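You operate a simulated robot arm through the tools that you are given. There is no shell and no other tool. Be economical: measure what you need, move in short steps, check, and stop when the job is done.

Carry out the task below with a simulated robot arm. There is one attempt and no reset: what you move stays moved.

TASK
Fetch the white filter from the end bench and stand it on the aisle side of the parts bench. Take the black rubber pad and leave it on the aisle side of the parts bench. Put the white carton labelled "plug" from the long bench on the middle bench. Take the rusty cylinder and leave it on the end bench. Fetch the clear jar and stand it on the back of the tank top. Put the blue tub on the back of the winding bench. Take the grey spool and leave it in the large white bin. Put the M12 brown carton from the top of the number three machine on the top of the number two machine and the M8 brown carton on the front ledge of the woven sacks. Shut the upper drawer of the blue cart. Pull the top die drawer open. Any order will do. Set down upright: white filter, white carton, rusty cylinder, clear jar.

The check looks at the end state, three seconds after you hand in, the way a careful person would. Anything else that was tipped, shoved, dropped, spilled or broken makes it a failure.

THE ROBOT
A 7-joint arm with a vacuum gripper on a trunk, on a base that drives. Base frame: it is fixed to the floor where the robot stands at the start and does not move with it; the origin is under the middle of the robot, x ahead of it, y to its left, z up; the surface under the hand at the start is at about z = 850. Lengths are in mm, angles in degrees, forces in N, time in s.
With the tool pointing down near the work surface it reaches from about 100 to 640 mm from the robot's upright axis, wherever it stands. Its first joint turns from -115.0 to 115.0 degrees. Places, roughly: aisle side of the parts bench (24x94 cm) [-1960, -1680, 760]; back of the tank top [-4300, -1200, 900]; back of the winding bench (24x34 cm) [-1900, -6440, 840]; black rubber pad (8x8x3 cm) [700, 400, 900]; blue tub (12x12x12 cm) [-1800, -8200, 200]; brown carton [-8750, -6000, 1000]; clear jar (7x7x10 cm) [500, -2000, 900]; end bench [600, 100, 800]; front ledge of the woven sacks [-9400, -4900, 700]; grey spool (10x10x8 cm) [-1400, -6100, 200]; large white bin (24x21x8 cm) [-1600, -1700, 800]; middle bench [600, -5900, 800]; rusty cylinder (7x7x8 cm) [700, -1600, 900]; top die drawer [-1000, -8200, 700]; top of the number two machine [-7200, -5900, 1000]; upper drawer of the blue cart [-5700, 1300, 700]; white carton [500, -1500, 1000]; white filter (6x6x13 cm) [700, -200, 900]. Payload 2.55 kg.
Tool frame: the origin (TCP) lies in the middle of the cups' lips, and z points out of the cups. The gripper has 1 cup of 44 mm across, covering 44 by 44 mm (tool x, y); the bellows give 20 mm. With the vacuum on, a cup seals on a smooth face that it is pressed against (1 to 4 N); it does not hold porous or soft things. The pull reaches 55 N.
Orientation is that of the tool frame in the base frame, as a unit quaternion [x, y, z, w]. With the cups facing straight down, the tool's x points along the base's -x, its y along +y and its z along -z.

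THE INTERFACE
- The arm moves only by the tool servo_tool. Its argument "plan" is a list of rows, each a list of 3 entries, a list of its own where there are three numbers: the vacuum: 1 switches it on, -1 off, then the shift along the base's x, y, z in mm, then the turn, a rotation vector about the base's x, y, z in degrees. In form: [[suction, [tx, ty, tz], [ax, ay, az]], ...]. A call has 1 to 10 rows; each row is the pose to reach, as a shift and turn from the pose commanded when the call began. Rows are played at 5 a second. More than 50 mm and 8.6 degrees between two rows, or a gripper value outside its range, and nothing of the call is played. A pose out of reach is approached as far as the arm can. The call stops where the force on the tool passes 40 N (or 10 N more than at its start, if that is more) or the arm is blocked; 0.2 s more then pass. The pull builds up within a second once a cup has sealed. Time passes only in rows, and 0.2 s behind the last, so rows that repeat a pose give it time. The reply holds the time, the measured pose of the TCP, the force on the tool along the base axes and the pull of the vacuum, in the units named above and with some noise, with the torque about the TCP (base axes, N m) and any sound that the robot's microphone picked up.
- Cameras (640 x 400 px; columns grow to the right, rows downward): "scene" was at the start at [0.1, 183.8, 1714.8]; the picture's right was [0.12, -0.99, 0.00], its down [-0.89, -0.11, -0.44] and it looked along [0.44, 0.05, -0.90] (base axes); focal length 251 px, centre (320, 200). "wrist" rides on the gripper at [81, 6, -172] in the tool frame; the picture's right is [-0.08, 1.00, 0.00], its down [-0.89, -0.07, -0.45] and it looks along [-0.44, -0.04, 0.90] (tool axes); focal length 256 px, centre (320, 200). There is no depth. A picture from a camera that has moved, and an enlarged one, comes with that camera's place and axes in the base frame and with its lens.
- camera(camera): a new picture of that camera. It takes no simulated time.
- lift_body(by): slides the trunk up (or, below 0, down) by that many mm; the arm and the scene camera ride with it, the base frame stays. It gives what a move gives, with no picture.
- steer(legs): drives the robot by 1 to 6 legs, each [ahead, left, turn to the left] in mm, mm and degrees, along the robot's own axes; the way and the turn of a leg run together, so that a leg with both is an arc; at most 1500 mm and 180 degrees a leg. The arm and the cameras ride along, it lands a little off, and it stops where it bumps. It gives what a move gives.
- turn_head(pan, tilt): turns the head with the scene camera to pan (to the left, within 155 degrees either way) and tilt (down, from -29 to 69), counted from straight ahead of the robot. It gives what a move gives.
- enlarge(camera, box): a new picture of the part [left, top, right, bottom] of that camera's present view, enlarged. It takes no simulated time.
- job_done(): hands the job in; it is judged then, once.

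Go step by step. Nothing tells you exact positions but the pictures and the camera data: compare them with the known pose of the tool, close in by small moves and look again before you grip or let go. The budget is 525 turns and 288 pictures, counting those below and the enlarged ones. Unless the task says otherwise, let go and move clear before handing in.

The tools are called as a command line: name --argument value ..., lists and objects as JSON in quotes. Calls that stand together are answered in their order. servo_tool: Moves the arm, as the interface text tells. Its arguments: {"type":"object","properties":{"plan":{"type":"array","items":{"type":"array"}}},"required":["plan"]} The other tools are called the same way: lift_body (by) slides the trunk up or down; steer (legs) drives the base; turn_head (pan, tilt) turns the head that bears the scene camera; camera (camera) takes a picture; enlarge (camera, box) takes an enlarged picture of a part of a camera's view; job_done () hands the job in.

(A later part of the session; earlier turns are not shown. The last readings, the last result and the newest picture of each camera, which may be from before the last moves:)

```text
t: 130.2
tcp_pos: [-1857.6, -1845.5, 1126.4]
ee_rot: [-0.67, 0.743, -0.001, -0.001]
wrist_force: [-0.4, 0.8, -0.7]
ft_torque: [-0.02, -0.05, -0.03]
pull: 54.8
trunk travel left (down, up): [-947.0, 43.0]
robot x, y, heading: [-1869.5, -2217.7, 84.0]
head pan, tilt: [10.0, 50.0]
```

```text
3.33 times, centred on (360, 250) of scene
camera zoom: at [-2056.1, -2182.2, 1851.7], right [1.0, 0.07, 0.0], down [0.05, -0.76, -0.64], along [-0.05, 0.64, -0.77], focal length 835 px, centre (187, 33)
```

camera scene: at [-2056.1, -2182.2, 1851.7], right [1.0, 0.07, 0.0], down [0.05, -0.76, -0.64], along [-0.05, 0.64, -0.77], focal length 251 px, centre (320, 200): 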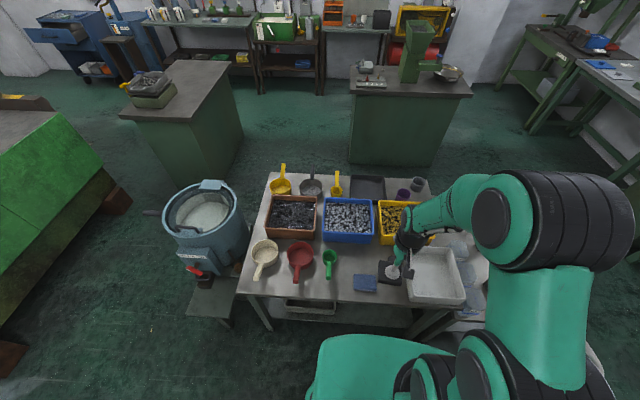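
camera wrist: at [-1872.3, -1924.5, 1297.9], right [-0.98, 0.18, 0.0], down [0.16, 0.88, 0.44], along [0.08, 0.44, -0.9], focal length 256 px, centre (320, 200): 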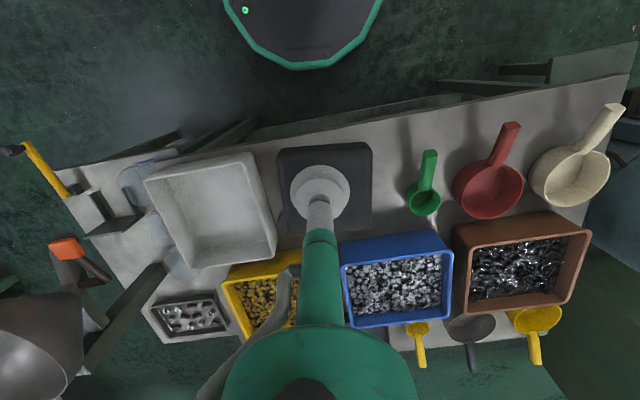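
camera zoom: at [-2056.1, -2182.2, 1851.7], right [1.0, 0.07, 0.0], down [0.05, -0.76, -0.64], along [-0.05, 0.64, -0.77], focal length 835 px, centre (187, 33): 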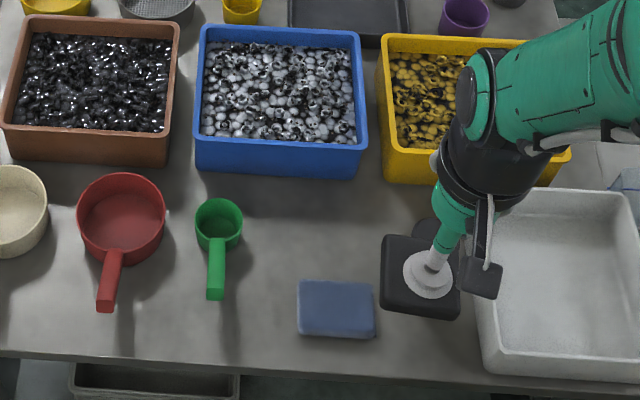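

servo_tool --plan '[[1, [-12, 45, -5], [0, 0, 2]], [1, [-26, 90, -15], [0, 0, 4]], [1, [-38, 135, -25], [0, 0, 6]], [1, [-48, 178, -35], [0, 0, 6]], [1, [-57, 218, -60], [0, 0, 6]], [1, [-57, 221, -105], [0, 0, 6]], [1, [-57, 221, -150], [0, 0, 6]], [1, [-57, 221, -195], [0, 0, 6]], [1, [-57, 221, -240], [0, 0, 6]], [1, [-57, 221, -280], [0, 0, 6]]]'

enlarge --camera "scene" --box '[280, 190, 440, 310]'

```text
t: 132.4
tcp_pos: [-1914.6, -1622.3, 846.9]
ee_rot: [0.708, -0.707, 0.0, -0.001]
wrist_force: [0.1, -0.1, -0.8]
ft_torque: [-0.08, 0.01, -0.01]
pull: 54.5
trunk travel left (down, up): [-947.0, 43.0]
robot x, y, heading: [-1868.4, -2218.7, 84.2]
head pan, tilt: [10.0, 50.0]
```

```text
3.33 times, centred on (360, 250) of scene
camera zoom: at [-2056.1, -2181.2, 1851.7], right [1.0, 0.07, 0.0], down [0.06, -0.76, -0.64], along [-0.05, 0.64, -0.77], focal length 835 px, centre (187, 33)
```

zoom: 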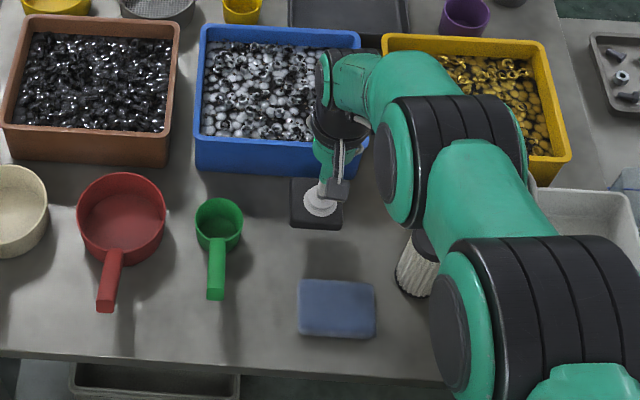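

servo_tool --plan '[[1, [0, -4, -35], [0, 0, 0]], [1, [0, -4, -52], [0, 0, 0]], [1, [0, -4, -56], [0, 0, 0]], [1, [0, -4, -58], [0, 0, 0]], [1, [0, -4, -60], [0, 0, 0]]]'

```text
t: 133.6
tcp_pos: [-1914.6, -1629.4, 785.0]
ee_rot: [0.708, -0.706, 0.0, 0.001]
wrist_force: [-0.2, -1.2, -1.0]
ft_torque: [-0.02, 0.02, -0.02]
pull: 54.9
trunk travel left (down, up): [-947.0, 43.0]
robot x, y, heading: [-1867.8, -2219.7, 84.2]
head pan, tilt: [10.0, 50.0]
```

servo_tool --plan '[[1, [0, 0, -2], [0, 0, 0]], [1, [0, 0, -3], [0, 0, 0]]]'

enlarge --camera "scene" --box '[310, 210, 390, 260]'

```text
t: 134.2
tcp_pos: [-1915.3, -1628.8, 784.3]
ee_rot: [0.708, -0.706, -0.001, 0.0]
wrist_force: [1.3, -0.4, 4.4]
ft_torque: [-0.05, 0.09, 0.04]
pull: 54.7
trunk travel left (down, up): [-947.0, 43.0]
robot x, y, heading: [-1865.0, -2219.6, 84.1]
head pan, tilt: [10.0, 50.0]
```

```text
8.00 times, centred on (350, 235) of scene
camera zoom: at [-2056.0, -2183.0, 1851.8], right [1.0, 0.07, 0.0], down [0.06, -0.76, -0.64], along [-0.05, 0.64, -0.77], focal length 2004 px, centre (80, -80)
```

zoom: 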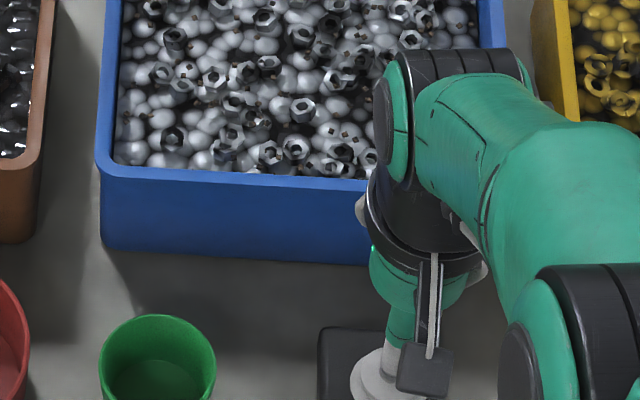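

Contact at 784. Releasing the pad and rising.

servo_tool --plan '[[-1, [0, 0, 0], [0, 0, 0]], [-1, [0, 0, 0], [0, 0, 0]], [-1, [0, 0, 0], [0, 0, 0]], [-1, [0, 0, 2], [0, 0, 0]], [-1, [0, 0, 15], [0, 0, 0]], [-1, [0, 0, 60], [0, 0, 0]], [-1, [0, 0, 105], [0, 0, 0]], [-1, [0, 0, 150], [0, 0, 0]], [-1, [0, 0, 195], [0, 0, 0]], [-1, [0, 0, 235], [0, 0, 0]]]'

servo_tool --plan '[[-1, [0, -40, 25], [0, 0, 0]], [-1, [5, -85, 45], [0, 0, 0]], [-1, [10, -130, 70], [0, 0, 0]], [-1, [15, -170, 100], [0, 0, 0]], [-1, [20, -210, 125], [0, 0, 0]]]'

camera --camera "scene"

```text
t: 136.4
tcp_pos: [-1915.2, -1632.5, 1018.0]
ee_rot: [0.708, -0.707, 0.001, 0.001]
wrist_force: [0.0, 0.1, 0.4]
ft_torque: [0.02, -0.01, 0.0]
pull: 0.0
trunk travel left (down, up): [-947.0, 43.0]
robot x, y, heading: [-1864.6, -2214.7, 84.0]
head pan, tilt: [10.0, 50.0]
```

```text
refused: row 3 steps farther than a row can; nothing moved
```

```text
253 pictures are left
camera scene: at [-2056.2, -2183.2, 1851.6], right [1.0, 0.07, 0.0], down [0.06, -0.76, -0.64], along [-0.05, 0.64, -0.77], focal length 251 px, centre (320, 200)
```

scene: 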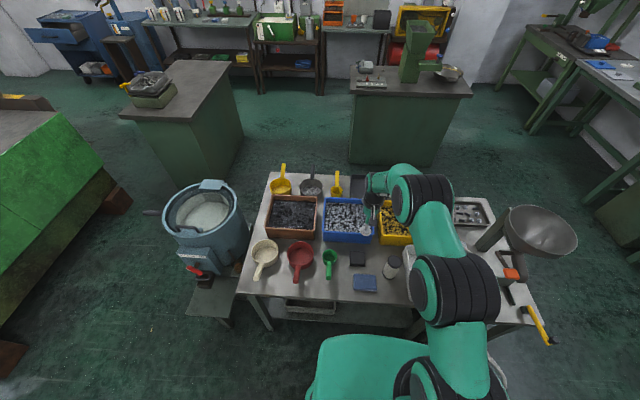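

The pad is well placed. Next is the PLUG carton, so I'll retract and drive to the long bench.

servo_tool --plan '[[-1, [0, -40, 25], [0, 0, 0]], [-1, [5, -82, 45], [0, 0, 0]], [-1, [10, -120, 70], [0, 0, 0]], [-1, [15, -158, 98], [0, 0, 0]], [-1, [20, -195, 125], [0, 0, 0]]]'

steer --legs '[[-150, 0, 5], [0, -1500, 0], [0, 0, -90], [0, 900, 0]]'

turn_head --pan 0 --tilt 45

camera --camera "scene"

```text
t: 137.6
tcp_pos: [-1897.1, -1828.4, 1146.9]
ee_rot: [0.707, -0.707, 0.0, -0.001]
wrist_force: [-0.4, -0.8, 0.4]
ft_torque: [0.02, 0.03, -0.01]
pull: 0.2
trunk travel left (down, up): [-947.0, 43.0]
robot x, y, heading: [-1864.9, -2220.4, 83.8]
head pan, tilt: [10.0, 50.0]
```

```text
t: 154.0
tcp_pos: [-7.5, -1427.2, 1144.4]
ee_rot: [-0.067, 0.998, 0.0, -0.001]
wrist_force: [0.1, 0.6, -0.2]
ft_torque: [0.01, 0.01, -0.05]
pull: 0.0
trunk travel left (down, up): [-947.0, 43.0]
robot x, y, heading: [-391.8, -1508.9, 1.8]
head pan, tilt: [10.0, 50.0]
```

```text
t: 154.7
tcp_pos: [-7.6, -1426.2, 1146.3]
ee_rot: [-0.067, 0.998, -0.001, -0.001]
wrist_force: [0.0, 0.4, 0.0]
ft_torque: [0.03, 0.01, 0.01]
pull: 0.0
trunk travel left (down, up): [-947.0, 43.0]
robot x, y, heading: [-394.3, -1506.7, 1.7]
head pan, tilt: [0.0, 45.0]
```

```text
252 pictures are left
camera scene: at [-378.1, -1331.5, 1858.5], right [0.03, -1.0, 0.0], down [-0.71, -0.02, -0.71], along [0.71, 0.02, -0.71], focal length 251 px, centre (320, 200)
```

scene: 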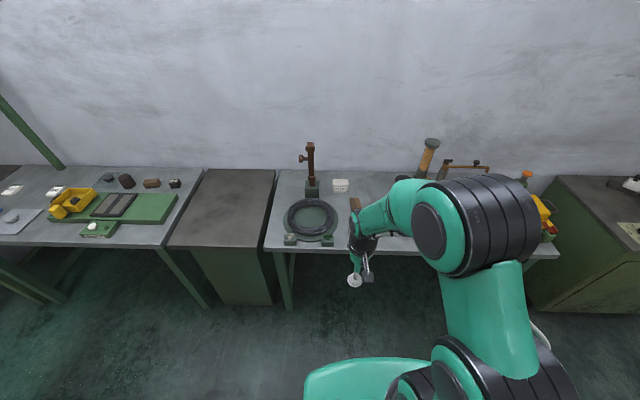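

steer --legs '[[525, 40, -1.7]]'

enlarge --camera "scene" --box '[240, 170, 440, 295]'

camera --camera "wrist"

```text
t: 157.8
tcp_pos: [532.6, -1387.8, 1145.5]
ee_rot: [-0.055, 0.999, -0.001, -0.001]
wrist_force: [-0.2, 0.8, 0.5]
ft_torque: [0.0, -0.01, 0.0]
pull: 0.1
trunk travel left (down, up): [-947.0, 43.0]
robot x, y, heading: [147.7, -1460.9, 0.0]
head pan, tilt: [0.0, 45.0]
```

```text
3.20 times, centred on (340, 232) of scene
camera zoom: at [163.9, -1282.9, 1858.5], right [0.01, -1.0, 0.0], down [-0.71, 0.0, -0.71], along [0.71, 0.0, -0.71], focal length 802 px, centre (256, 96)
```

zoom: 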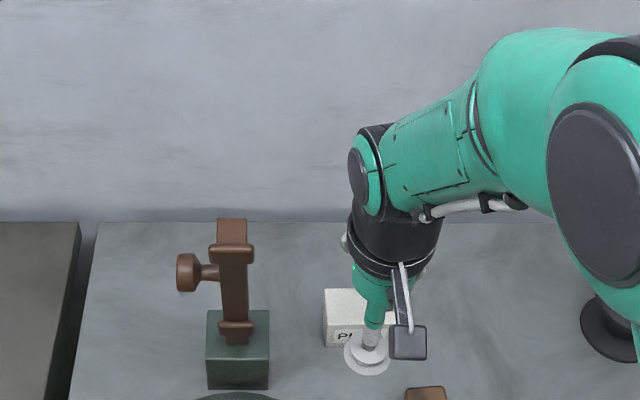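

```text
250 pictures are left
camera wrist: at [451.4, -1388.3, 1317.5], right [-0.03, 1.0, 0.0], down [0.9, 0.03, 0.44], along [0.44, 0.01, -0.9], focal length 256 px, centre (320, 200)
```

wrist: 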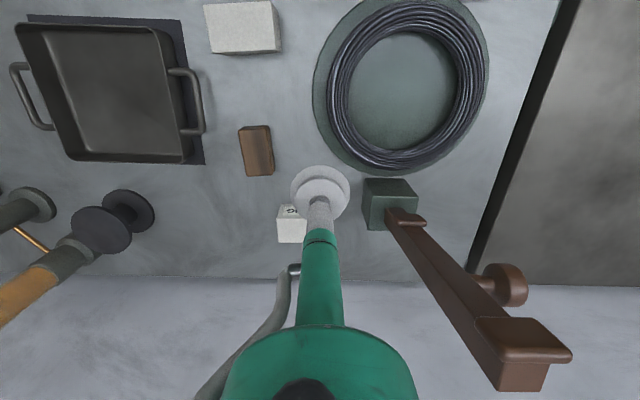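

servo_tool --plan '[[-1, [45, -10, -5], [0, 0, -3]], [-1, [90, -20, -15], [0, 0, -6]], [-1, [130, -28, -40], [0, 0, -6]], [-1, [165, -33, -70], [0, 0, -6]], [-1, [190, -33, -110], [0, 0, -6]], [-1, [193, -33, -155], [0, 0, -6]], [-1, [193, -33, -175], [0, 0, -6]]]'

enlarge --camera "scene" --box '[290, 220, 410, 295]'

```text
t: 159.4
tcp_pos: [725.7, -1418.8, 969.1]
ee_rot: [-0.003, 1.0, 0.001, 0.0]
wrist_force: [0.2, -0.2, -0.6]
ft_torque: [0.0, 0.02, -0.02]
pull: 0.0
trunk travel left (down, up): [-947.0, 43.0]
robot x, y, heading: [144.5, -1458.6, 0.3]
head pan, tilt: [0.0, 45.0]
```

```text
5.33 times, centred on (350, 258) of scene
camera zoom: at [163.9, -1282.7, 1858.6], right [0.01, -1.0, 0.0], down [-0.71, 0.0, -0.71], along [0.71, 0.0, -0.71], focal length 1336 px, centre (160, -107)
```

zoom: 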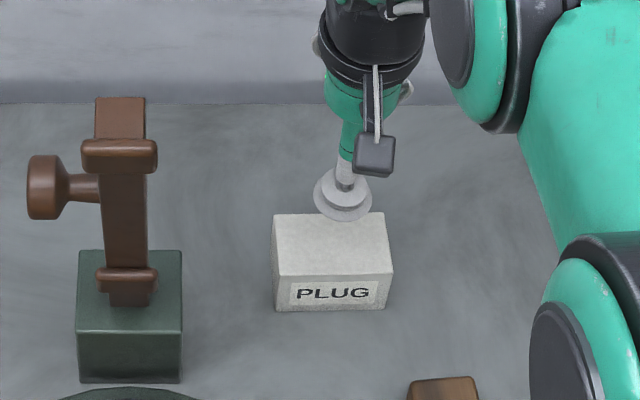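

servo_tool --plan '[[1, [-3, -1, -35], [0, 0, 0]], [1, [-3, -1, -55], [0, 0, 0]], [1, [-3, -1, -62], [0, 0, 0]], [1, [-3, -1, -67], [0, 0, 0]], [1, [-3, -1, -71], [0, 0, 0]], [1, [-3, -1, -71], [0, 0, 0]]]'

```text
t: 160.8
tcp_pos: [724.5, -1419.7, 904.4]
ee_rot: [-0.003, 1.0, -0.001, 0.007]
wrist_force: [-1.5, 0.9, 35.2]
ft_torque: [0.07, 0.18, 0.01]
pull: 55.1
trunk travel left (down, up): [-947.0, 43.0]
robot x, y, heading: [146.3, -1459.5, 0.4]
head pan, tilt: [0.0, 45.0]
```

Sealed. I'll lift, back out and look south along the aisle.

servo_tool --plan '[[1, [0, 0, 10], [0, 0, 0]], [1, [0, 0, 50], [0, 0, 0]], [1, [-5, 0, 95], [0, 0, 0]], [1, [-30, 0, 135], [0, 0, 0]], [1, [-60, 0, 170], [0, 0, 0]], [1, [-95, 0, 200], [0, 0, 0]], [1, [-140, 0, 215], [0, 0, 0]], [1, [-185, 0, 225], [0, 0, 0]], [1, [-230, 0, 240], [0, 0, 0]], [1, [-270, 0, 250], [0, 0, 0]]]'

steer --legs '[[-430, 0, 0], [0, -1300, 0]]'

turn_head --pan -90 --tilt 20

camera --camera "scene"

```text
t: 163.1
tcp_pos: [450.1, -1422.3, 1148.2]
ee_rot: [-0.002, 1.0, 0.0, 0.001]
wrist_force: [0.4, 0.3, -3.7]
ft_torque: [-0.02, -0.02, 0.01]
pull: 55.3
trunk travel left (down, up): [-947.0, 43.0]
robot x, y, heading: [144.2, -1458.7, 0.5]
head pan, tilt: [0.0, 45.0]
```

```text
t: 171.8
tcp_pos: [28.1, -2729.7, 1148.7]
ee_rot: [0.007, 1.0, 0.0, -0.001]
wrist_force: [0.2, 0.1, -2.9]
ft_torque: [-0.03, -0.02, 0.0]
pull: 55.2
trunk travel left (down, up): [-947.0, 43.0]
robot x, y, heading: [-279.7, -2762.4, -0.8]
head pan, tilt: [0.0, 45.0]
```

```text
t: 173.4
tcp_pos: [27.1, -2730.3, 1148.7]
ee_rot: [0.007, 1.0, 0.0, -0.001]
wrist_force: [0.1, -0.4, -2.7]
ft_torque: [-0.05, 0.0, 0.02]
pull: 54.7
trunk travel left (down, up): [-947.0, 43.0]
robot x, y, heading: [-278.7, -2757.7, -0.9]
head pan, tilt: [-90.0, 20.0]
```

```text
248 pictures are left
camera scene: at [-341.3, -2678.1, 1897.2], right [-1.0, 0.01, 0.0], down [0.0, 0.34, -0.94], along [-0.01, -0.94, -0.34], focal length 251 px, centre (320, 200)
```

scene: 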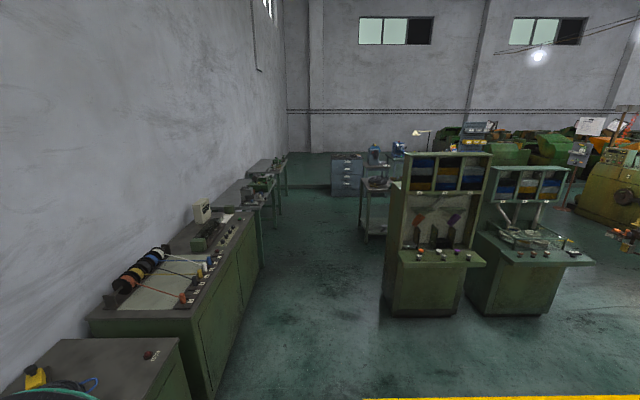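

The aisle south is clear, with benches to the east and machines west of x≈-975. I'll drive on toward the middle bench.

steer --legs '[[0, -1500, 0.9], [0, -1450, 0]]'

turn_head --pan -20 --tilt 40

camera --camera "scene"

```text
t: 187.5
tcp_pos: [-15.2, -5648.5, 1148.2]
ee_rot: [0.009, 1.0, 0.0, -0.001]
wrist_force: [0.8, 0.0, -3.2]
ft_torque: [-0.04, -0.01, -0.02]
pull: 55.0
trunk travel left (down, up): [-947.0, 43.0]
robot x, y, heading: [-323.0, -5678.1, -1.1]
head pan, tilt: [-90.0, 20.0]
```

```text
t: 188.9
tcp_pos: [-15.5, -5647.5, 1149.0]
ee_rot: [0.01, 1.0, -0.001, -0.001]
wrist_force: [-0.3, -0.8, -3.1]
ft_torque: [-0.03, -0.01, 0.03]
pull: 55.1
trunk travel left (down, up): [-947.0, 43.0]
robot x, y, heading: [-324.6, -5680.4, -1.2]
head pan, tilt: [-20.0, 40.0]
```

```text
247 pictures are left
camera scene: at [-302.1, -5530.2, 1865.8], right [-0.36, -0.93, 0.0], down [-0.6, 0.23, -0.77], along [0.71, -0.28, -0.64], focal length 251 px, centre (320, 200)
```

scene: 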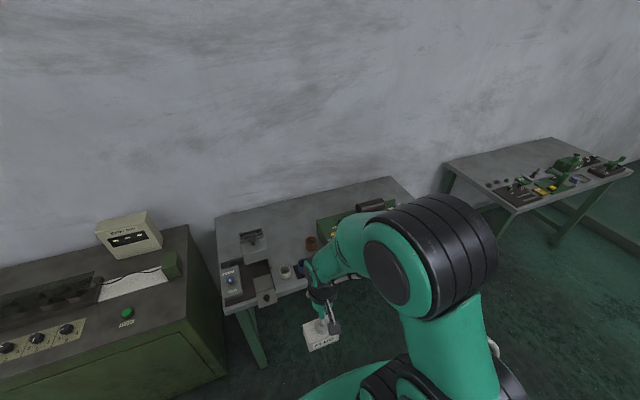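

steer --legs '[[400, -60, 1.2]]'

camera --camera "wrist"

camera --camera "scene"

```text
t: 191.4
tcp_pos: [372.5, -5712.4, 1148.0]
ee_rot: [0.007, 1.0, 0.0, -0.001]
wrist_force: [-0.3, 0.4, -3.3]
ft_torque: [-0.04, 0.03, 0.02]
pull: 54.7
trunk travel left (down, up): [-947.0, 43.0]
robot x, y, heading: [64.8, -5743.5, -1.0]
head pan, tilt: [-20.0, 40.0]
```

```text
246 pictures are left
camera wrist: at [292.5, -5704.0, 1320.7], right [0.09, 1.0, 0.0], down [0.89, -0.08, 0.44], along [0.44, -0.04, -0.9], focal length 256 px, centre (320, 200)
```

wrist: 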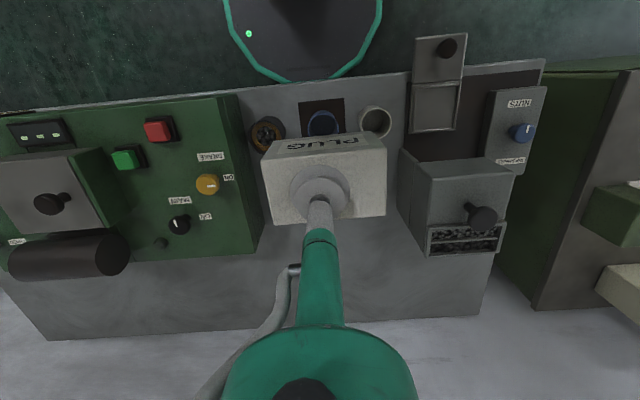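

```text
245 pictures are left
camera scene: at [85.1, -5597.3, 1865.8], right [-0.35, -0.94, 0.0], down [-0.6, 0.23, -0.77], along [0.72, -0.27, -0.64], focal length 251 px, centre (320, 200)
```

scene: 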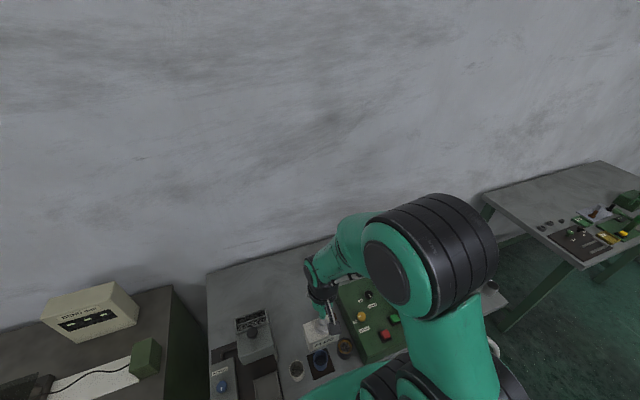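

There's a wide free area on the middle bench around (600,-5695). I'll lower the carton there.

servo_tool --plan '[[1, [45, 4, -5], [0, 0, 0]], [1, [90, 8, -10], [0, 0, 0]], [1, [138, 12, -15], [0, 0, 0]], [1, [180, 15, -35], [0, 0, 0]], [1, [215, 15, -65], [0, 0, 0]], [1, [228, 15, -110], [0, 0, 0]], [1, [228, 15, -155], [0, 0, 0]], [1, [228, 15, -190], [0, 0, 0]], [1, [228, 15, -215], [0, 0, 0]]]'

enlarge --camera "scene" --box '[220, 220, 440, 358]'

```text
t: 193.4
tcp_pos: [601.7, -5695.7, 932.8]
ee_rot: [0.005, 1.0, 0.0, -0.001]
wrist_force: [1.3, -1.2, -3.7]
ft_torque: [-0.02, 0.0, 0.01]
pull: 55.2
trunk travel left (down, up): [-947.0, 43.0]
robot x, y, heading: [67.6, -5742.4, -0.9]
head pan, tilt: [-20.0, 40.0]
```

```text
2.90 times, centred on (330, 289) of scene
camera zoom: at [86.0, -5597.1, 1865.8], right [-0.35, -0.94, 0.0], down [-0.6, 0.23, -0.77], along [0.72, -0.27, -0.64], focal length 726 px, centre (291, -58)
```

zoom: 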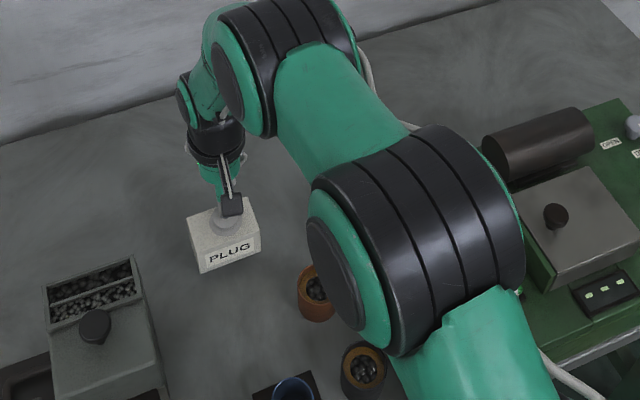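

servo_tool --plan '[[1, [0, 0, -15], [0, 0, 0]], [1, [0, 0, -20], [0, 0, 0]], [1, [0, 0, -23], [0, 0, 0]], [1, [0, 0, -26], [0, 0, 0]], [1, [0, 0, -28], [0, 0, 0]]]'

```text
t: 194.6
tcp_pos: [600.8, -5697.6, 909.2]
ee_rot: [0.007, 1.0, 0.0, 0.003]
wrist_force: [-6.8, -1.0, 24.8]
ft_torque: [0.17, 0.15, 0.02]
pull: 54.7
trunk travel left (down, up): [-947.0, 43.0]
robot x, y, heading: [62.4, -5746.5, -0.6]
head pan, tilt: [-20.0, 40.0]
```

servo_tool --plan '[[-1, [0, 0, 4], [0, 0, 0]], [-1, [0, 0, 4], [0, 0, 0]], [-1, [0, 0, 4], [0, 0, 0]], [-1, [0, 0, 5], [0, 0, 0]], [-1, [0, 0, 10], [0, 0, 0]], [-1, [0, 0, 40], [0, 0, 0]], [-1, [0, 0, 85], [0, 0, 0]], [-1, [-20, 0, 125], [0, 0, 0]], [-1, [-50, 0, 160], [0, 0, 0]], [-1, [-90, 0, 185], [0, 0, 0]]]'

enlarge --camera "scene" --box '[220, 220, 440, 358]'

```text
t: 196.8
tcp_pos: [509.9, -5698.9, 1089.9]
ee_rot: [0.006, 1.0, 0.0, -0.001]
wrist_force: [0.1, 1.0, 0.6]
ft_torque: [0.01, -0.02, -0.01]
pull: 0.0
trunk travel left (down, up): [-947.0, 43.0]
robot x, y, heading: [66.0, -5747.8, -0.7]
head pan, tilt: [-20.0, 40.0]
```

```text
2.90 times, centred on (330, 289) of scene
camera zoom: at [82.0, -5597.3, 1865.8], right [-0.35, -0.94, 0.0], down [-0.6, 0.23, -0.77], along [0.72, -0.27, -0.64], focal length 726 px, centre (291, -58)
```

zoom: 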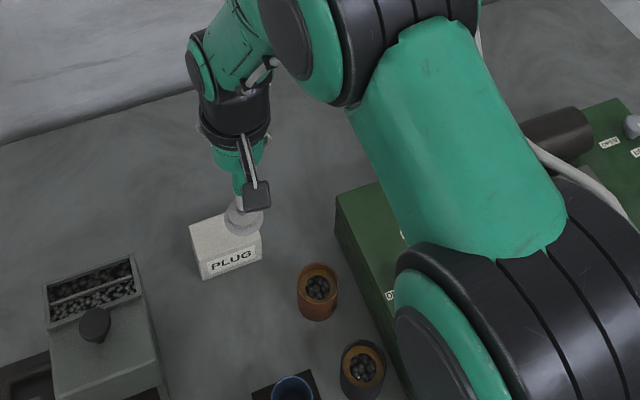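

The carton is placed. I'll back up and survey the south-west for the die cabinet, the tub and the spool.

servo_tool --plan '[[-1, [-40, 0, 20], [0, 0, 0]], [-1, [-80, 0, 45], [0, 0, 0]], [-1, [-120, 0, 60], [0, 0, 0]]]'

steer --legs '[[-400, 0, 0.7]]'

turn_head --pan -125 --tilt 25

camera --camera "scene"

```text
t: 197.6
tcp_pos: [387.8, -5696.5, 1149.0]
ee_rot: [0.006, 1.0, 0.0, 0.0]
wrist_force: [0.6, 0.0, -0.1]
ft_torque: [-0.02, -0.04, 0.0]
pull: 0.1
trunk travel left (down, up): [-947.0, 43.0]
robot x, y, heading: [64.7, -5748.6, -0.8]
head pan, tilt: [-20.0, 40.0]
```

```text
t: 200.1
tcp_pos: [-5.5, -5688.8, 1149.0]
ee_rot: [-0.007, 1.0, -0.001, 0.0]
wrist_force: [0.6, 0.1, -0.1]
ft_torque: [0.05, -0.01, 0.01]
pull: 0.0
trunk travel left (down, up): [-947.0, 43.0]
robot x, y, heading: [-330.9, -5744.7, 0.8]
head pan, tilt: [-20.0, 40.0]
```

```text
t: 201.9
tcp_pos: [-6.6, -5689.2, 1149.3]
ee_rot: [-0.007, 1.0, 0.0, -0.002]
wrist_force: [0.4, -0.7, -0.5]
ft_torque: [0.03, -0.01, 0.0]
pull: 0.0
trunk travel left (down, up): [-947.0, 43.0]
robot x, y, heading: [-328.6, -5748.1, 0.5]
head pan, tilt: [-125.0, 25.0]
```

```text
242 pictures are left
camera scene: at [-445.6, -5645.4, 1889.1], right [-0.83, 0.56, 0.0], down [0.24, 0.35, -0.91], along [-0.51, -0.75, -0.42], focal length 251 px, centre (320, 200)
```

scene: 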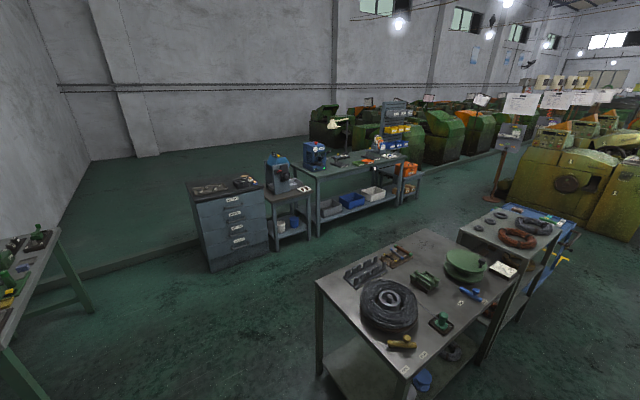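

I can see the die cabinet (front face y≈-8080, x≈-1000), the blue tub on the lower shelf of the small stand, and the winding bench. I'll drive to the cabinet first.

steer --legs '[[0, -1350, 0], [0, 0, -90], [0, -690, 0]]'

turn_head --pan 0 --tilt 40

camera --camera "scene"

```text
t: 216.1
tcp_pos: [-944.8, -7480.4, 1148.4]
ee_rot: [0.696, 0.718, 0.001, 0.0]
wrist_force: [-1.1, 0.6, -0.4]
ft_torque: [0.03, -0.02, -0.01]
pull: 0.1
trunk travel left (down, up): [-947.0, 43.0]
robot x, y, heading: [-1006.5, -7159.9, -88.5]
head pan, tilt: [-125.0, 25.0]
```

```text
t: 218.2
tcp_pos: [-943.8, -7481.1, 1149.0]
ee_rot: [0.696, 0.718, 0.001, -0.001]
wrist_force: [0.1, 0.3, 0.1]
ft_torque: [0.01, -0.02, 0.0]
pull: 0.0
trunk travel left (down, up): [-947.0, 43.0]
robot x, y, heading: [-1007.8, -7155.7, -88.3]
head pan, tilt: [0.0, 40.0]
```

```text
241 pictures are left
camera scene: at [-830.4, -7178.6, 1865.8], right [-1.0, -0.03, 0.0], down [-0.02, 0.64, -0.77], along [0.02, -0.77, -0.64], focal length 251 px, centre (320, 200)
```

scene: 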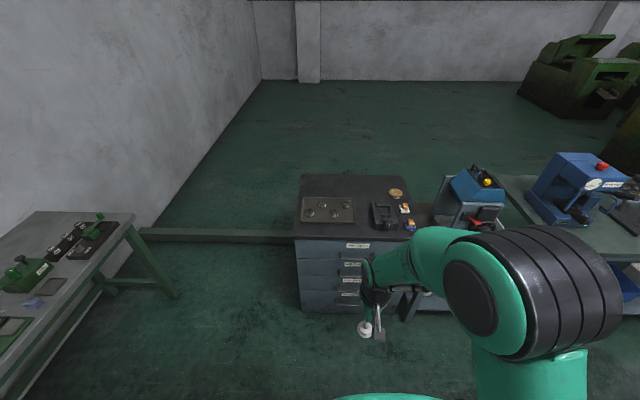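

enlarge --camera "scene" --box '[280, 220, 440, 320]'

```text
4.00 times, centred on (360, 270) of scene
camera zoom: at [-830.4, -7178.6, 1865.8], right [-1.0, -0.03, 0.0], down [-0.02, 0.64, -0.77], along [0.02, -0.77, -0.64], focal length 1002 px, centre (160, -80)
```

zoom: 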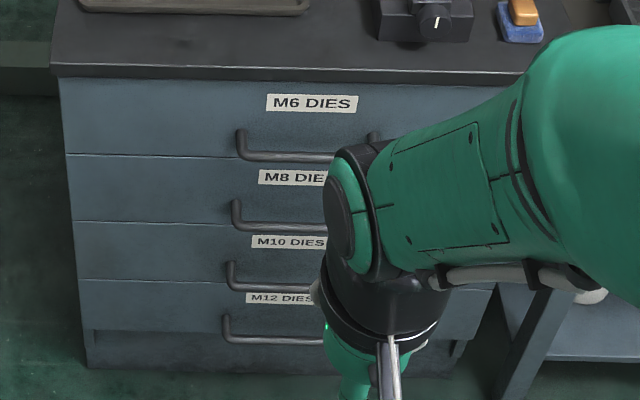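

The top drawer is "M6 DIES", with front face at y≈-8098 and z about 655–825. I'll use suction on the plain face left of the handle with the tool horizontal, so I'll lower the trunk and rotate the tool forward here in open space.

steer --legs '[[0, 150, -1.5]]'

lift_body --by -400

servo_tool --plan '[[-1, [0, -25, 0], [-8.5, 0, 0]], [-1, [0, -50, 0], [-17, 0, 0]], [-1, [0, -75, 0], [-25.5, 0, 0]], [-1, [0, -100, 0], [-34, 0, 0]], [-1, [0, -125, 0], [-42.5, 0, 0]], [-1, [0, -150, 0], [-51, 0, 0]], [-1, [0, -175, 0], [-59.5, 0, 0]], [-1, [0, -200, 0], [-68, 0, 0]], [-1, [0, -225, 0], [-76.5, 0, 0]], [-1, [0, -250, 0], [-85, 0, 0]]]'

camera --camera "scene"

```text
t: 219.5
tcp_pos: [-807.9, -7479.4, 1148.7]
ee_rot: [0.705, 0.709, 0.0, 0.0]
wrist_force: [0.2, -0.5, -1.0]
ft_torque: [-0.02, 0.01, 0.0]
pull: 0.2
trunk travel left (down, up): [-947.0, 43.0]
robot x, y, heading: [-862.0, -7155.2, -89.6]
head pan, tilt: [0.0, 40.0]
```

```text
t: 223.4
tcp_pos: [-807.2, -7480.3, 749.8]
ee_rot: [0.706, 0.708, 0.001, -0.001]
wrist_force: [-0.9, 0.4, 0.3]
ft_torque: [0.01, 0.03, 0.03]
pull: 0.0
trunk travel left (down, up): [-547.0, 443.0]
robot x, y, heading: [-862.5, -7158.5, -89.7]
head pan, tilt: [0.0, 40.0]
```

```text
t: 225.6
tcp_pos: [-792.5, -7793.9, 806.4]
ee_rot: [0.54, 0.538, -0.461, 0.454]
wrist_force: [0.4, -0.2, 0.2]
ft_torque: [-0.09, -0.02, -0.04]
pull: 0.0
out of reach, approached as far as the arm can: row 3, 4, 7, 8, 9, 10
trunk travel left (down, up): [-547.0, 443.0]
robot x, y, heading: [-860.2, -7151.8, -90.1]
head pan, tilt: [0.0, 40.0]
```

```text
239 pictures are left
camera scene: at [-684.7, -7184.4, 1465.6], right [-1.0, 0.0, 0.0], down [0.0, 0.64, -0.76], along [0.0, -0.76, -0.64], focal length 251 px, centre (320, 200)
```

scene: 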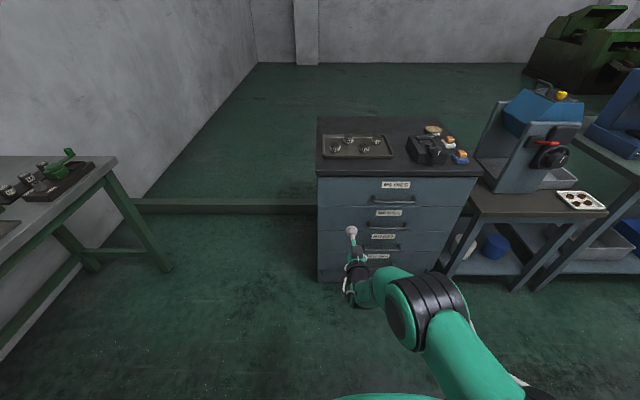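

servo_tool --plan '[[-1, [0, 0, -10], [-4, 0, 0]], [-1, [0, 0, -25], [-8.5, 0, 0]], [-1, [-5, 0, -40], [-9.3, 0, 0]], [-1, [-5, 0, -55], [-9.3, 0, 0]]]'

enlarge --camera "scene" --box '[300, 150, 500, 275]'

```text
t: 226.6
tcp_pos: [-781.6, -7873.4, 786.8]
ee_rot: [0.508, 0.502, -0.5, 0.49]
wrist_force: [0.0, -0.3, 0.6]
ft_torque: [0.03, 0.0, 0.01]
pull: 0.0
out of reach, approached as far as the arm can: row 1, 2, 3, 4
trunk travel left (down, up): [-547.0, 443.0]
robot x, y, heading: [-860.2, -7155.8, -89.7]
head pan, tilt: [0.0, 40.0]
```

```text
3.20 times, centred on (400, 212) of scene
camera zoom: at [-685.4, -7180.6, 1465.8], right [-1.0, 0.0, 0.0], down [0.0, 0.64, -0.77], along [0.0, -0.77, -0.64], focal length 802 px, centre (64, 160)
```

zoom: 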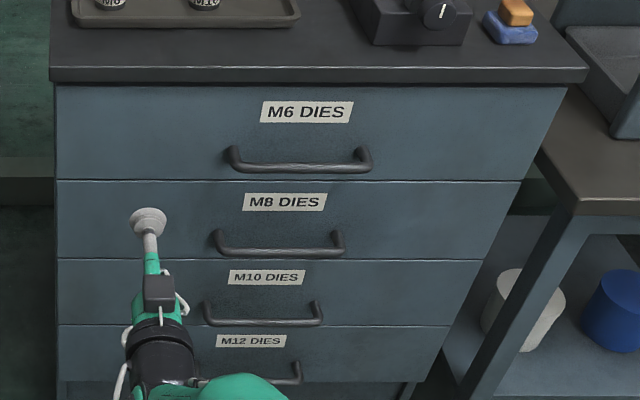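

The tool is now horizontal. I'll lower 42 mm and drive forward to about 25 mm short of the drawer face.

lift_body --by -42

steer --legs '[[180, -30, 0]]'

camera --camera "scene"

camera --camera "wrist"

```text
t: 227.4
tcp_pos: [-781.1, -7872.8, 746.1]
ee_rot: [0.508, 0.501, -0.5, 0.49]
wrist_force: [0.1, -0.6, -0.2]
ft_torque: [0.02, -0.01, 0.02]
pull: 0.1
trunk travel left (down, up): [-505.0, 485.0]
robot x, y, heading: [-860.8, -7155.2, -89.7]
head pan, tilt: [0.0, 40.0]
```

```text
t: 228.9
tcp_pos: [-808.1, -8052.0, 745.2]
ee_rot: [0.508, 0.503, -0.498, 0.49]
wrist_force: [0.3, 1.4, -0.1]
ft_torque: [-0.01, -0.03, 0.01]
pull: 0.1
trunk travel left (down, up): [-505.0, 485.0]
robot x, y, heading: [-892.0, -7333.6, -89.5]
head pan, tilt: [0.0, 40.0]
```

```text
237 pictures are left
camera scene: at [-713.7, -7359.1, 1423.8], right [-1.0, -0.01, 0.0], down [-0.01, 0.64, -0.77], along [0.01, -0.77, -0.64], focal length 251 px, centre (320, 200)
```

scene: 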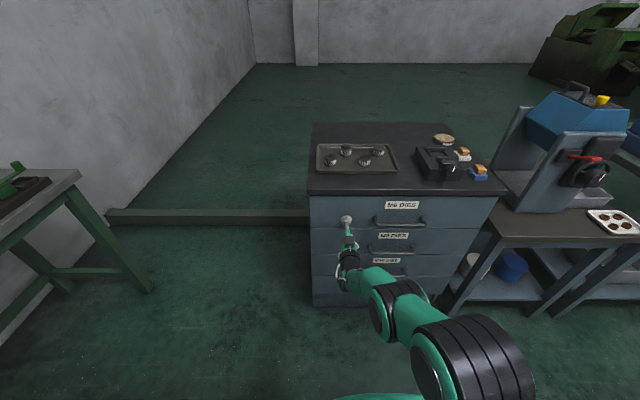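

```text
236 pictures are left
camera wrist: at [-799.2, -7877.0, 667.5], right [1.0, -0.01, 0.08], down [-0.06, 0.43, 0.9], along [-0.05, -0.9, 0.42], focal length 256 px, centre (320, 200)
```

wrist: 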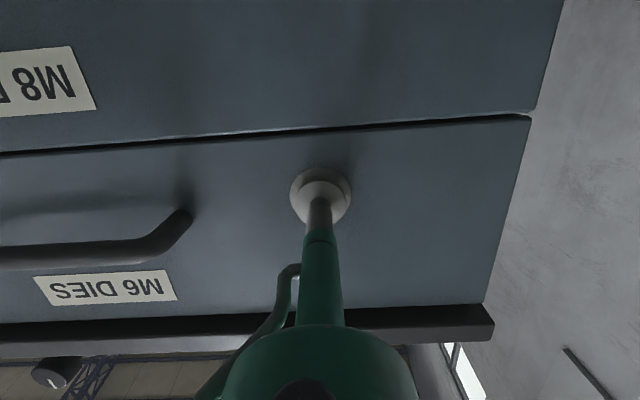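

servo_tool --plan '[[1, [0, -12, 0], [0, 0, 0]], [1, [0, -22, 0], [0, 0, 0]], [1, [0, -29, 0], [0, 0, 0]], [1, [0, -34, 0], [0, 0, 0]], [1, [0, -38, 0], [0, 0, 0]], [1, [0, -41, 0], [0, 0, 0]]]'

```text
t: 229.4
tcp_pos: [-808.0, -8060.0, 743.8]
ee_rot: [0.507, 0.502, -0.499, 0.491]
wrist_force: [-2.9, 23.1, 11.1]
ft_torque: [0.25, -0.01, 0.05]
pull: 54.7
trunk travel left (down, up): [-505.0, 485.0]
robot x, y, heading: [-887.8, -7334.2, -89.6]
head pan, tilt: [0.0, 40.0]
stopped in row 2: the force on the tool passed its limit at 42 N (the readings are from after the stop); the commanded pose is now the measured one
```

Sealed at y=-8060. Now I'll pull the drawer by backing the base.

steer --legs '[[-100, 0, 0]]'

camera --camera "scene"

```text
t: 230.6
tcp_pos: [-808.3, -7963.1, 746.5]
ee_rot: [0.507, 0.502, -0.499, 0.492]
wrist_force: [2.5, -1.8, 15.8]
ft_torque: [0.31, -0.37, -0.08]
pull: 54.6
trunk travel left (down, up): [-505.0, 485.0]
robot x, y, heading: [-891.6, -7234.7, -89.7]
head pan, tilt: [0.0, 40.0]
```

```text
235 pictures are left
camera scene: at [-714.5, -7254.6, 1423.9], right [-1.0, -0.01, 0.0], down [-0.01, 0.64, -0.77], along [0.01, -0.77, -0.64], focal length 251 px, centre (320, 200)
```

scene: 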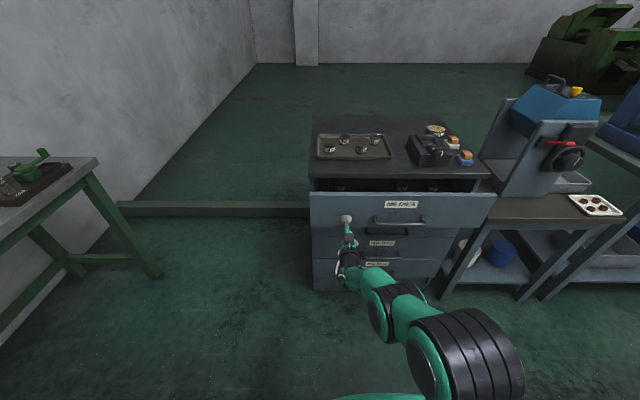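

The drawer is moving and is about 97 mm open. I'll keep pulling.

steer --legs '[[-100, 0, 0]]'

steer --legs '[[-70, 0, 0]]'

camera --camera "scene"

```text
t: 231.8
tcp_pos: [-807.7, -7863.3, 744.4]
ee_rot: [0.506, 0.503, -0.499, 0.491]
wrist_force: [11.4, -1.0, 4.9]
ft_torque: [0.15, -0.59, -0.18]
pull: 54.9
trunk travel left (down, up): [-505.0, 485.0]
robot x, y, heading: [-893.2, -7131.6, -89.4]
head pan, tilt: [0.0, 40.0]
```

```text
t: 232.8
tcp_pos: [-808.8, -7793.6, 745.0]
ee_rot: [0.506, 0.503, -0.499, 0.491]
wrist_force: [9.1, -0.9, 1.8]
ft_torque: [0.1, -0.29, -0.23]
pull: 54.7
trunk travel left (down, up): [-505.0, 485.0]
robot x, y, heading: [-891.7, -7064.4, -89.5]
head pan, tilt: [0.0, 40.0]
```

```text
234 pictures are left
camera scene: at [-714.4, -7086.0, 1423.6], right [-1.0, -0.01, 0.0], down [0.0, 0.64, -0.77], along [0.0, -0.77, -0.64], focal length 251 px, centre (320, 200)
```

scene: 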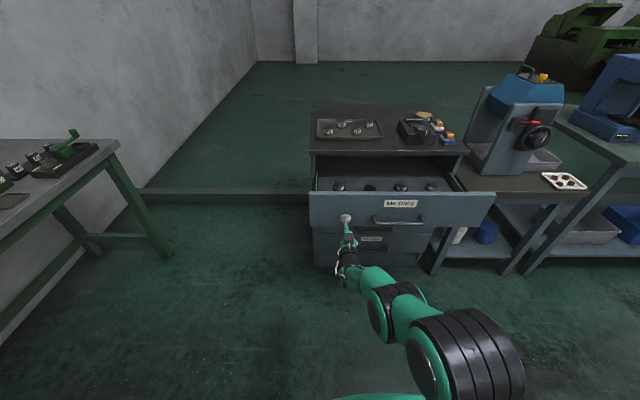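

steer --legs '[[-40, 0, 0]]'

steer --legs '[[-40, 0, 0]]'

enlarge --camera "scene" --box '[290, 90, 510, 280]'

```text
t: 233.7
tcp_pos: [-808.5, -7752.2, 744.3]
ee_rot: [0.507, 0.503, -0.499, 0.491]
wrist_force: [-1.1, 0.0, 0.1]
ft_torque: [0.0, 0.2, -0.13]
pull: 55.8
trunk travel left (down, up): [-505.0, 485.0]
robot x, y, heading: [-888.3, -7018.8, -89.5]
head pan, tilt: [0.0, 40.0]
```

```text
t: 234.5
tcp_pos: [-807.4, -7714.2, 745.2]
ee_rot: [0.506, 0.505, -0.498, 0.491]
wrist_force: [1.4, 0.5, 0.8]
ft_torque: [0.01, -0.13, -0.16]
pull: 54.5
trunk travel left (down, up): [-505.0, 485.0]
robot x, y, heading: [-888.5, -6984.1, -89.6]
head pan, tilt: [0.0, 40.0]
```

```text
2.11 times, centred on (400, 185) of scene
camera zoom: at [-715.6, -7006.6, 1423.7], right [-1.0, -0.01, 0.0], down [0.0, 0.64, -0.77], along [0.01, -0.77, -0.64], focal length 528 px, centre (152, 232)
```

zoom: 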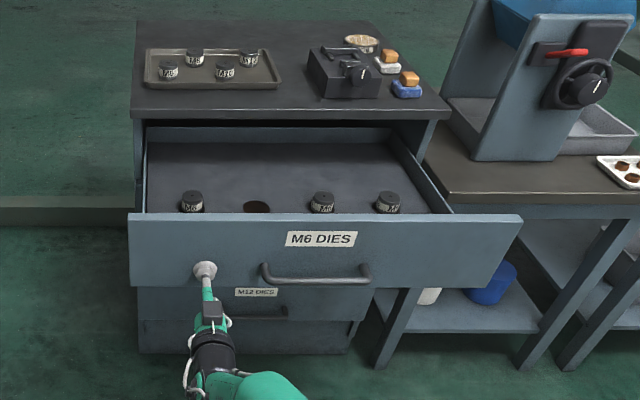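

It's well open now, by about 345 mm. Releasing and backing off.

servo_tool --plan '[[-1, [0, 0, 0], [0, 0, 0]], [-1, [0, 0, 0], [0, 0, 0]], [-1, [0, 0, 0], [0, 0, 0]], [-1, [0, 0, 0], [0, 0, 0]]]'

steer --legs '[[-150, 0, 0]]'

turn_head --pan -25 --tilt 25

camera --camera "scene"

```text
t: 235.5
tcp_pos: [-807.4, -7714.0, 745.0]
ee_rot: [0.507, 0.504, -0.498, 0.491]
wrist_force: [0.9, 2.4, 0.7]
ft_torque: [0.01, 0.03, -0.04]
pull: 0.0
trunk travel left (down, up): [-505.0, 485.0]
robot x, y, heading: [-887.9, -6983.0, -89.9]
head pan, tilt: [0.0, 40.0]
```

```text
t: 236.9
tcp_pos: [-806.4, -7559.9, 743.9]
ee_rot: [0.505, 0.505, -0.497, 0.493]
wrist_force: [-0.5, 0.4, -0.6]
ft_torque: [0.02, -0.01, 0.0]
pull: 0.0
trunk travel left (down, up): [-505.0, 485.0]
robot x, y, heading: [-894.4, -6828.0, -89.5]
head pan, tilt: [0.0, 40.0]
```

```text
t: 237.8
tcp_pos: [-806.9, -7560.3, 743.5]
ee_rot: [0.506, 0.505, -0.497, 0.492]
wrist_force: [1.4, -0.1, -0.1]
ft_torque: [0.07, 0.0, -0.03]
pull: 0.0
trunk travel left (down, up): [-505.0, 485.0]
robot x, y, heading: [-893.8, -6829.8, -89.5]
head pan, tilt: [-25.0, 25.0]
```

```text
232 pictures are left
camera scene: at [-755.9, -6851.9, 1447.1], right [-0.91, 0.41, 0.0], down [0.17, 0.39, -0.91], along [-0.37, -0.83, -0.42], focal length 251 px, centre (320, 200)
```

scene: 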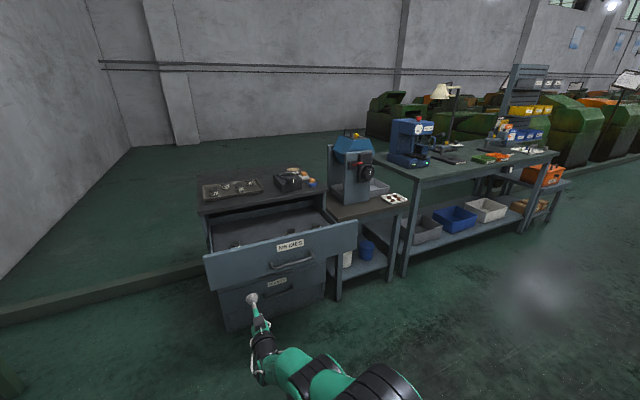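

steer --legs '[[0, -850, 0]]'

turn_head --pan 0 --tilt 30

camera --camera "scene"

```text
t: 238.9
tcp_pos: [-832.9, -7565.6, 743.5]
ee_rot: [0.51, 0.501, -0.502, 0.487]
wrist_force: [-0.6, 0.6, -0.1]
ft_torque: [-0.01, 0.01, 0.03]
pull: 0.0
trunk travel left (down, up): [-505.0, 485.0]
robot x, y, heading: [-907.4, -6834.5, -90.4]
head pan, tilt: [-25.0, 25.0]
stopped in leg 1: the robot was blocked; the commanded pose is now the measured one
```

```text
t: 239.8
tcp_pos: [-834.0, -7566.9, 743.3]
ee_rot: [0.51, 0.5, -0.502, 0.488]
wrist_force: [0.6, 0.3, -0.2]
ft_torque: [0.02, -0.01, 0.0]
pull: 0.0
trunk travel left (down, up): [-505.0, 485.0]
robot x, y, heading: [-903.4, -6836.0, -90.5]
head pan, tilt: [0.0, 30.0]
```

```text
231 pictures are left
camera scene: at [-731.7, -6866.7, 1439.2], right [-1.0, 0.01, 0.0], down [0.0, 0.5, -0.87], along [-0.01, -0.87, -0.5], focal length 251 px, centre (320, 200)
```

scene: 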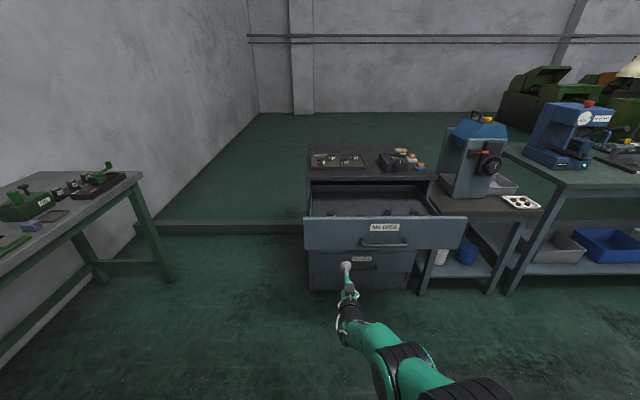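

I bumped something at my right rear, probably the winding bench corner. I'll check on it.

turn_head --pan -110 --tilt 40

camera --camera "scene"

```text
t: 241.6
tcp_pos: [-833.2, -7566.6, 743.7]
ee_rot: [0.51, 0.501, -0.501, 0.488]
wrist_force: [-0.8, 0.2, -0.9]
ft_torque: [0.01, -0.01, 0.01]
pull: 0.0
trunk travel left (down, up): [-505.0, 485.0]
robot x, y, heading: [-907.9, -6830.4, -90.3]
head pan, tilt: [-110.0, 40.0]
```

```text
230 pictures are left
camera scene: at [-810.6, -6746.6, 1423.8], right [0.35, 0.94, 0.0], down [0.6, -0.22, -0.77], along [-0.72, 0.27, -0.64], focal length 251 px, centre (320, 200)
```

scene: 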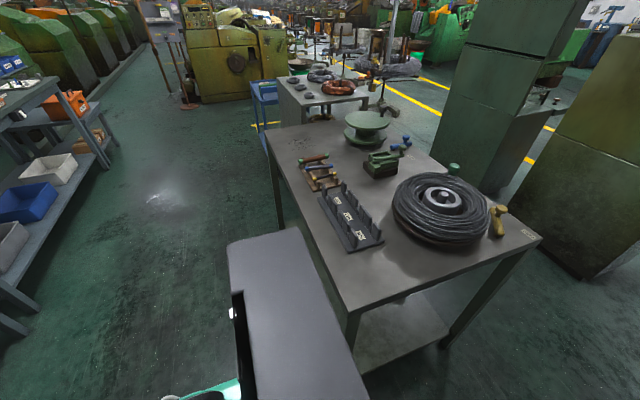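

The bench looks undisturbed. I'll raise the trunk to clear the drawer, move forward and then strafe west to the stand.

lift_body --by 350

steer --legs '[[130, 0, 0], [0, -870, 0]]'

turn_head --pan 0 --tilt 40

camera --camera "scene"

```text
t: 245.1
tcp_pos: [-831.9, -7567.1, 1094.9]
ee_rot: [0.51, 0.501, -0.501, 0.488]
wrist_force: [-0.3, 0.2, 0.2]
ft_torque: [0.01, 0.03, -0.04]
pull: 0.1
trunk travel left (down, up): [-855.0, 135.0]
robot x, y, heading: [-905.3, -6832.1, -90.2]
head pan, tilt: [-110.0, 40.0]
```

```text
t: 250.5
tcp_pos: [-1685.8, -7693.4, 1094.2]
ee_rot: [0.509, 0.5, -0.501, 0.489]
wrist_force: [0.1, 0.5, 0.1]
ft_torque: [0.02, 0.01, 0.0]
pull: 0.0
trunk travel left (down, up): [-855.0, 135.0]
robot x, y, heading: [-1759.3, -6964.9, -90.5]
head pan, tilt: [-110.0, 40.0]
```

```text
t: 252.3
tcp_pos: [-1686.2, -7694.6, 1095.2]
ee_rot: [0.509, 0.501, -0.501, 0.489]
wrist_force: [0.0, 0.1, 0.5]
ft_torque: [0.0, 0.01, -0.03]
pull: 0.0
trunk travel left (down, up): [-855.0, 135.0]
robot x, y, heading: [-1761.8, -6958.3, -90.3]
head pan, tilt: [0.0, 40.0]
```

```text
229 pictures are left
camera scene: at [-1586.5, -6988.5, 1773.8], right [-1.0, 0.01, 0.0], down [0.0, 0.64, -0.77], along [0.0, -0.77, -0.64], focal length 251 px, centre (320, 200)
```

scene: 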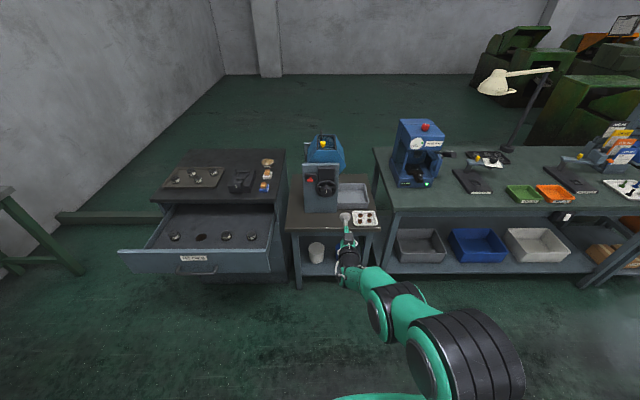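

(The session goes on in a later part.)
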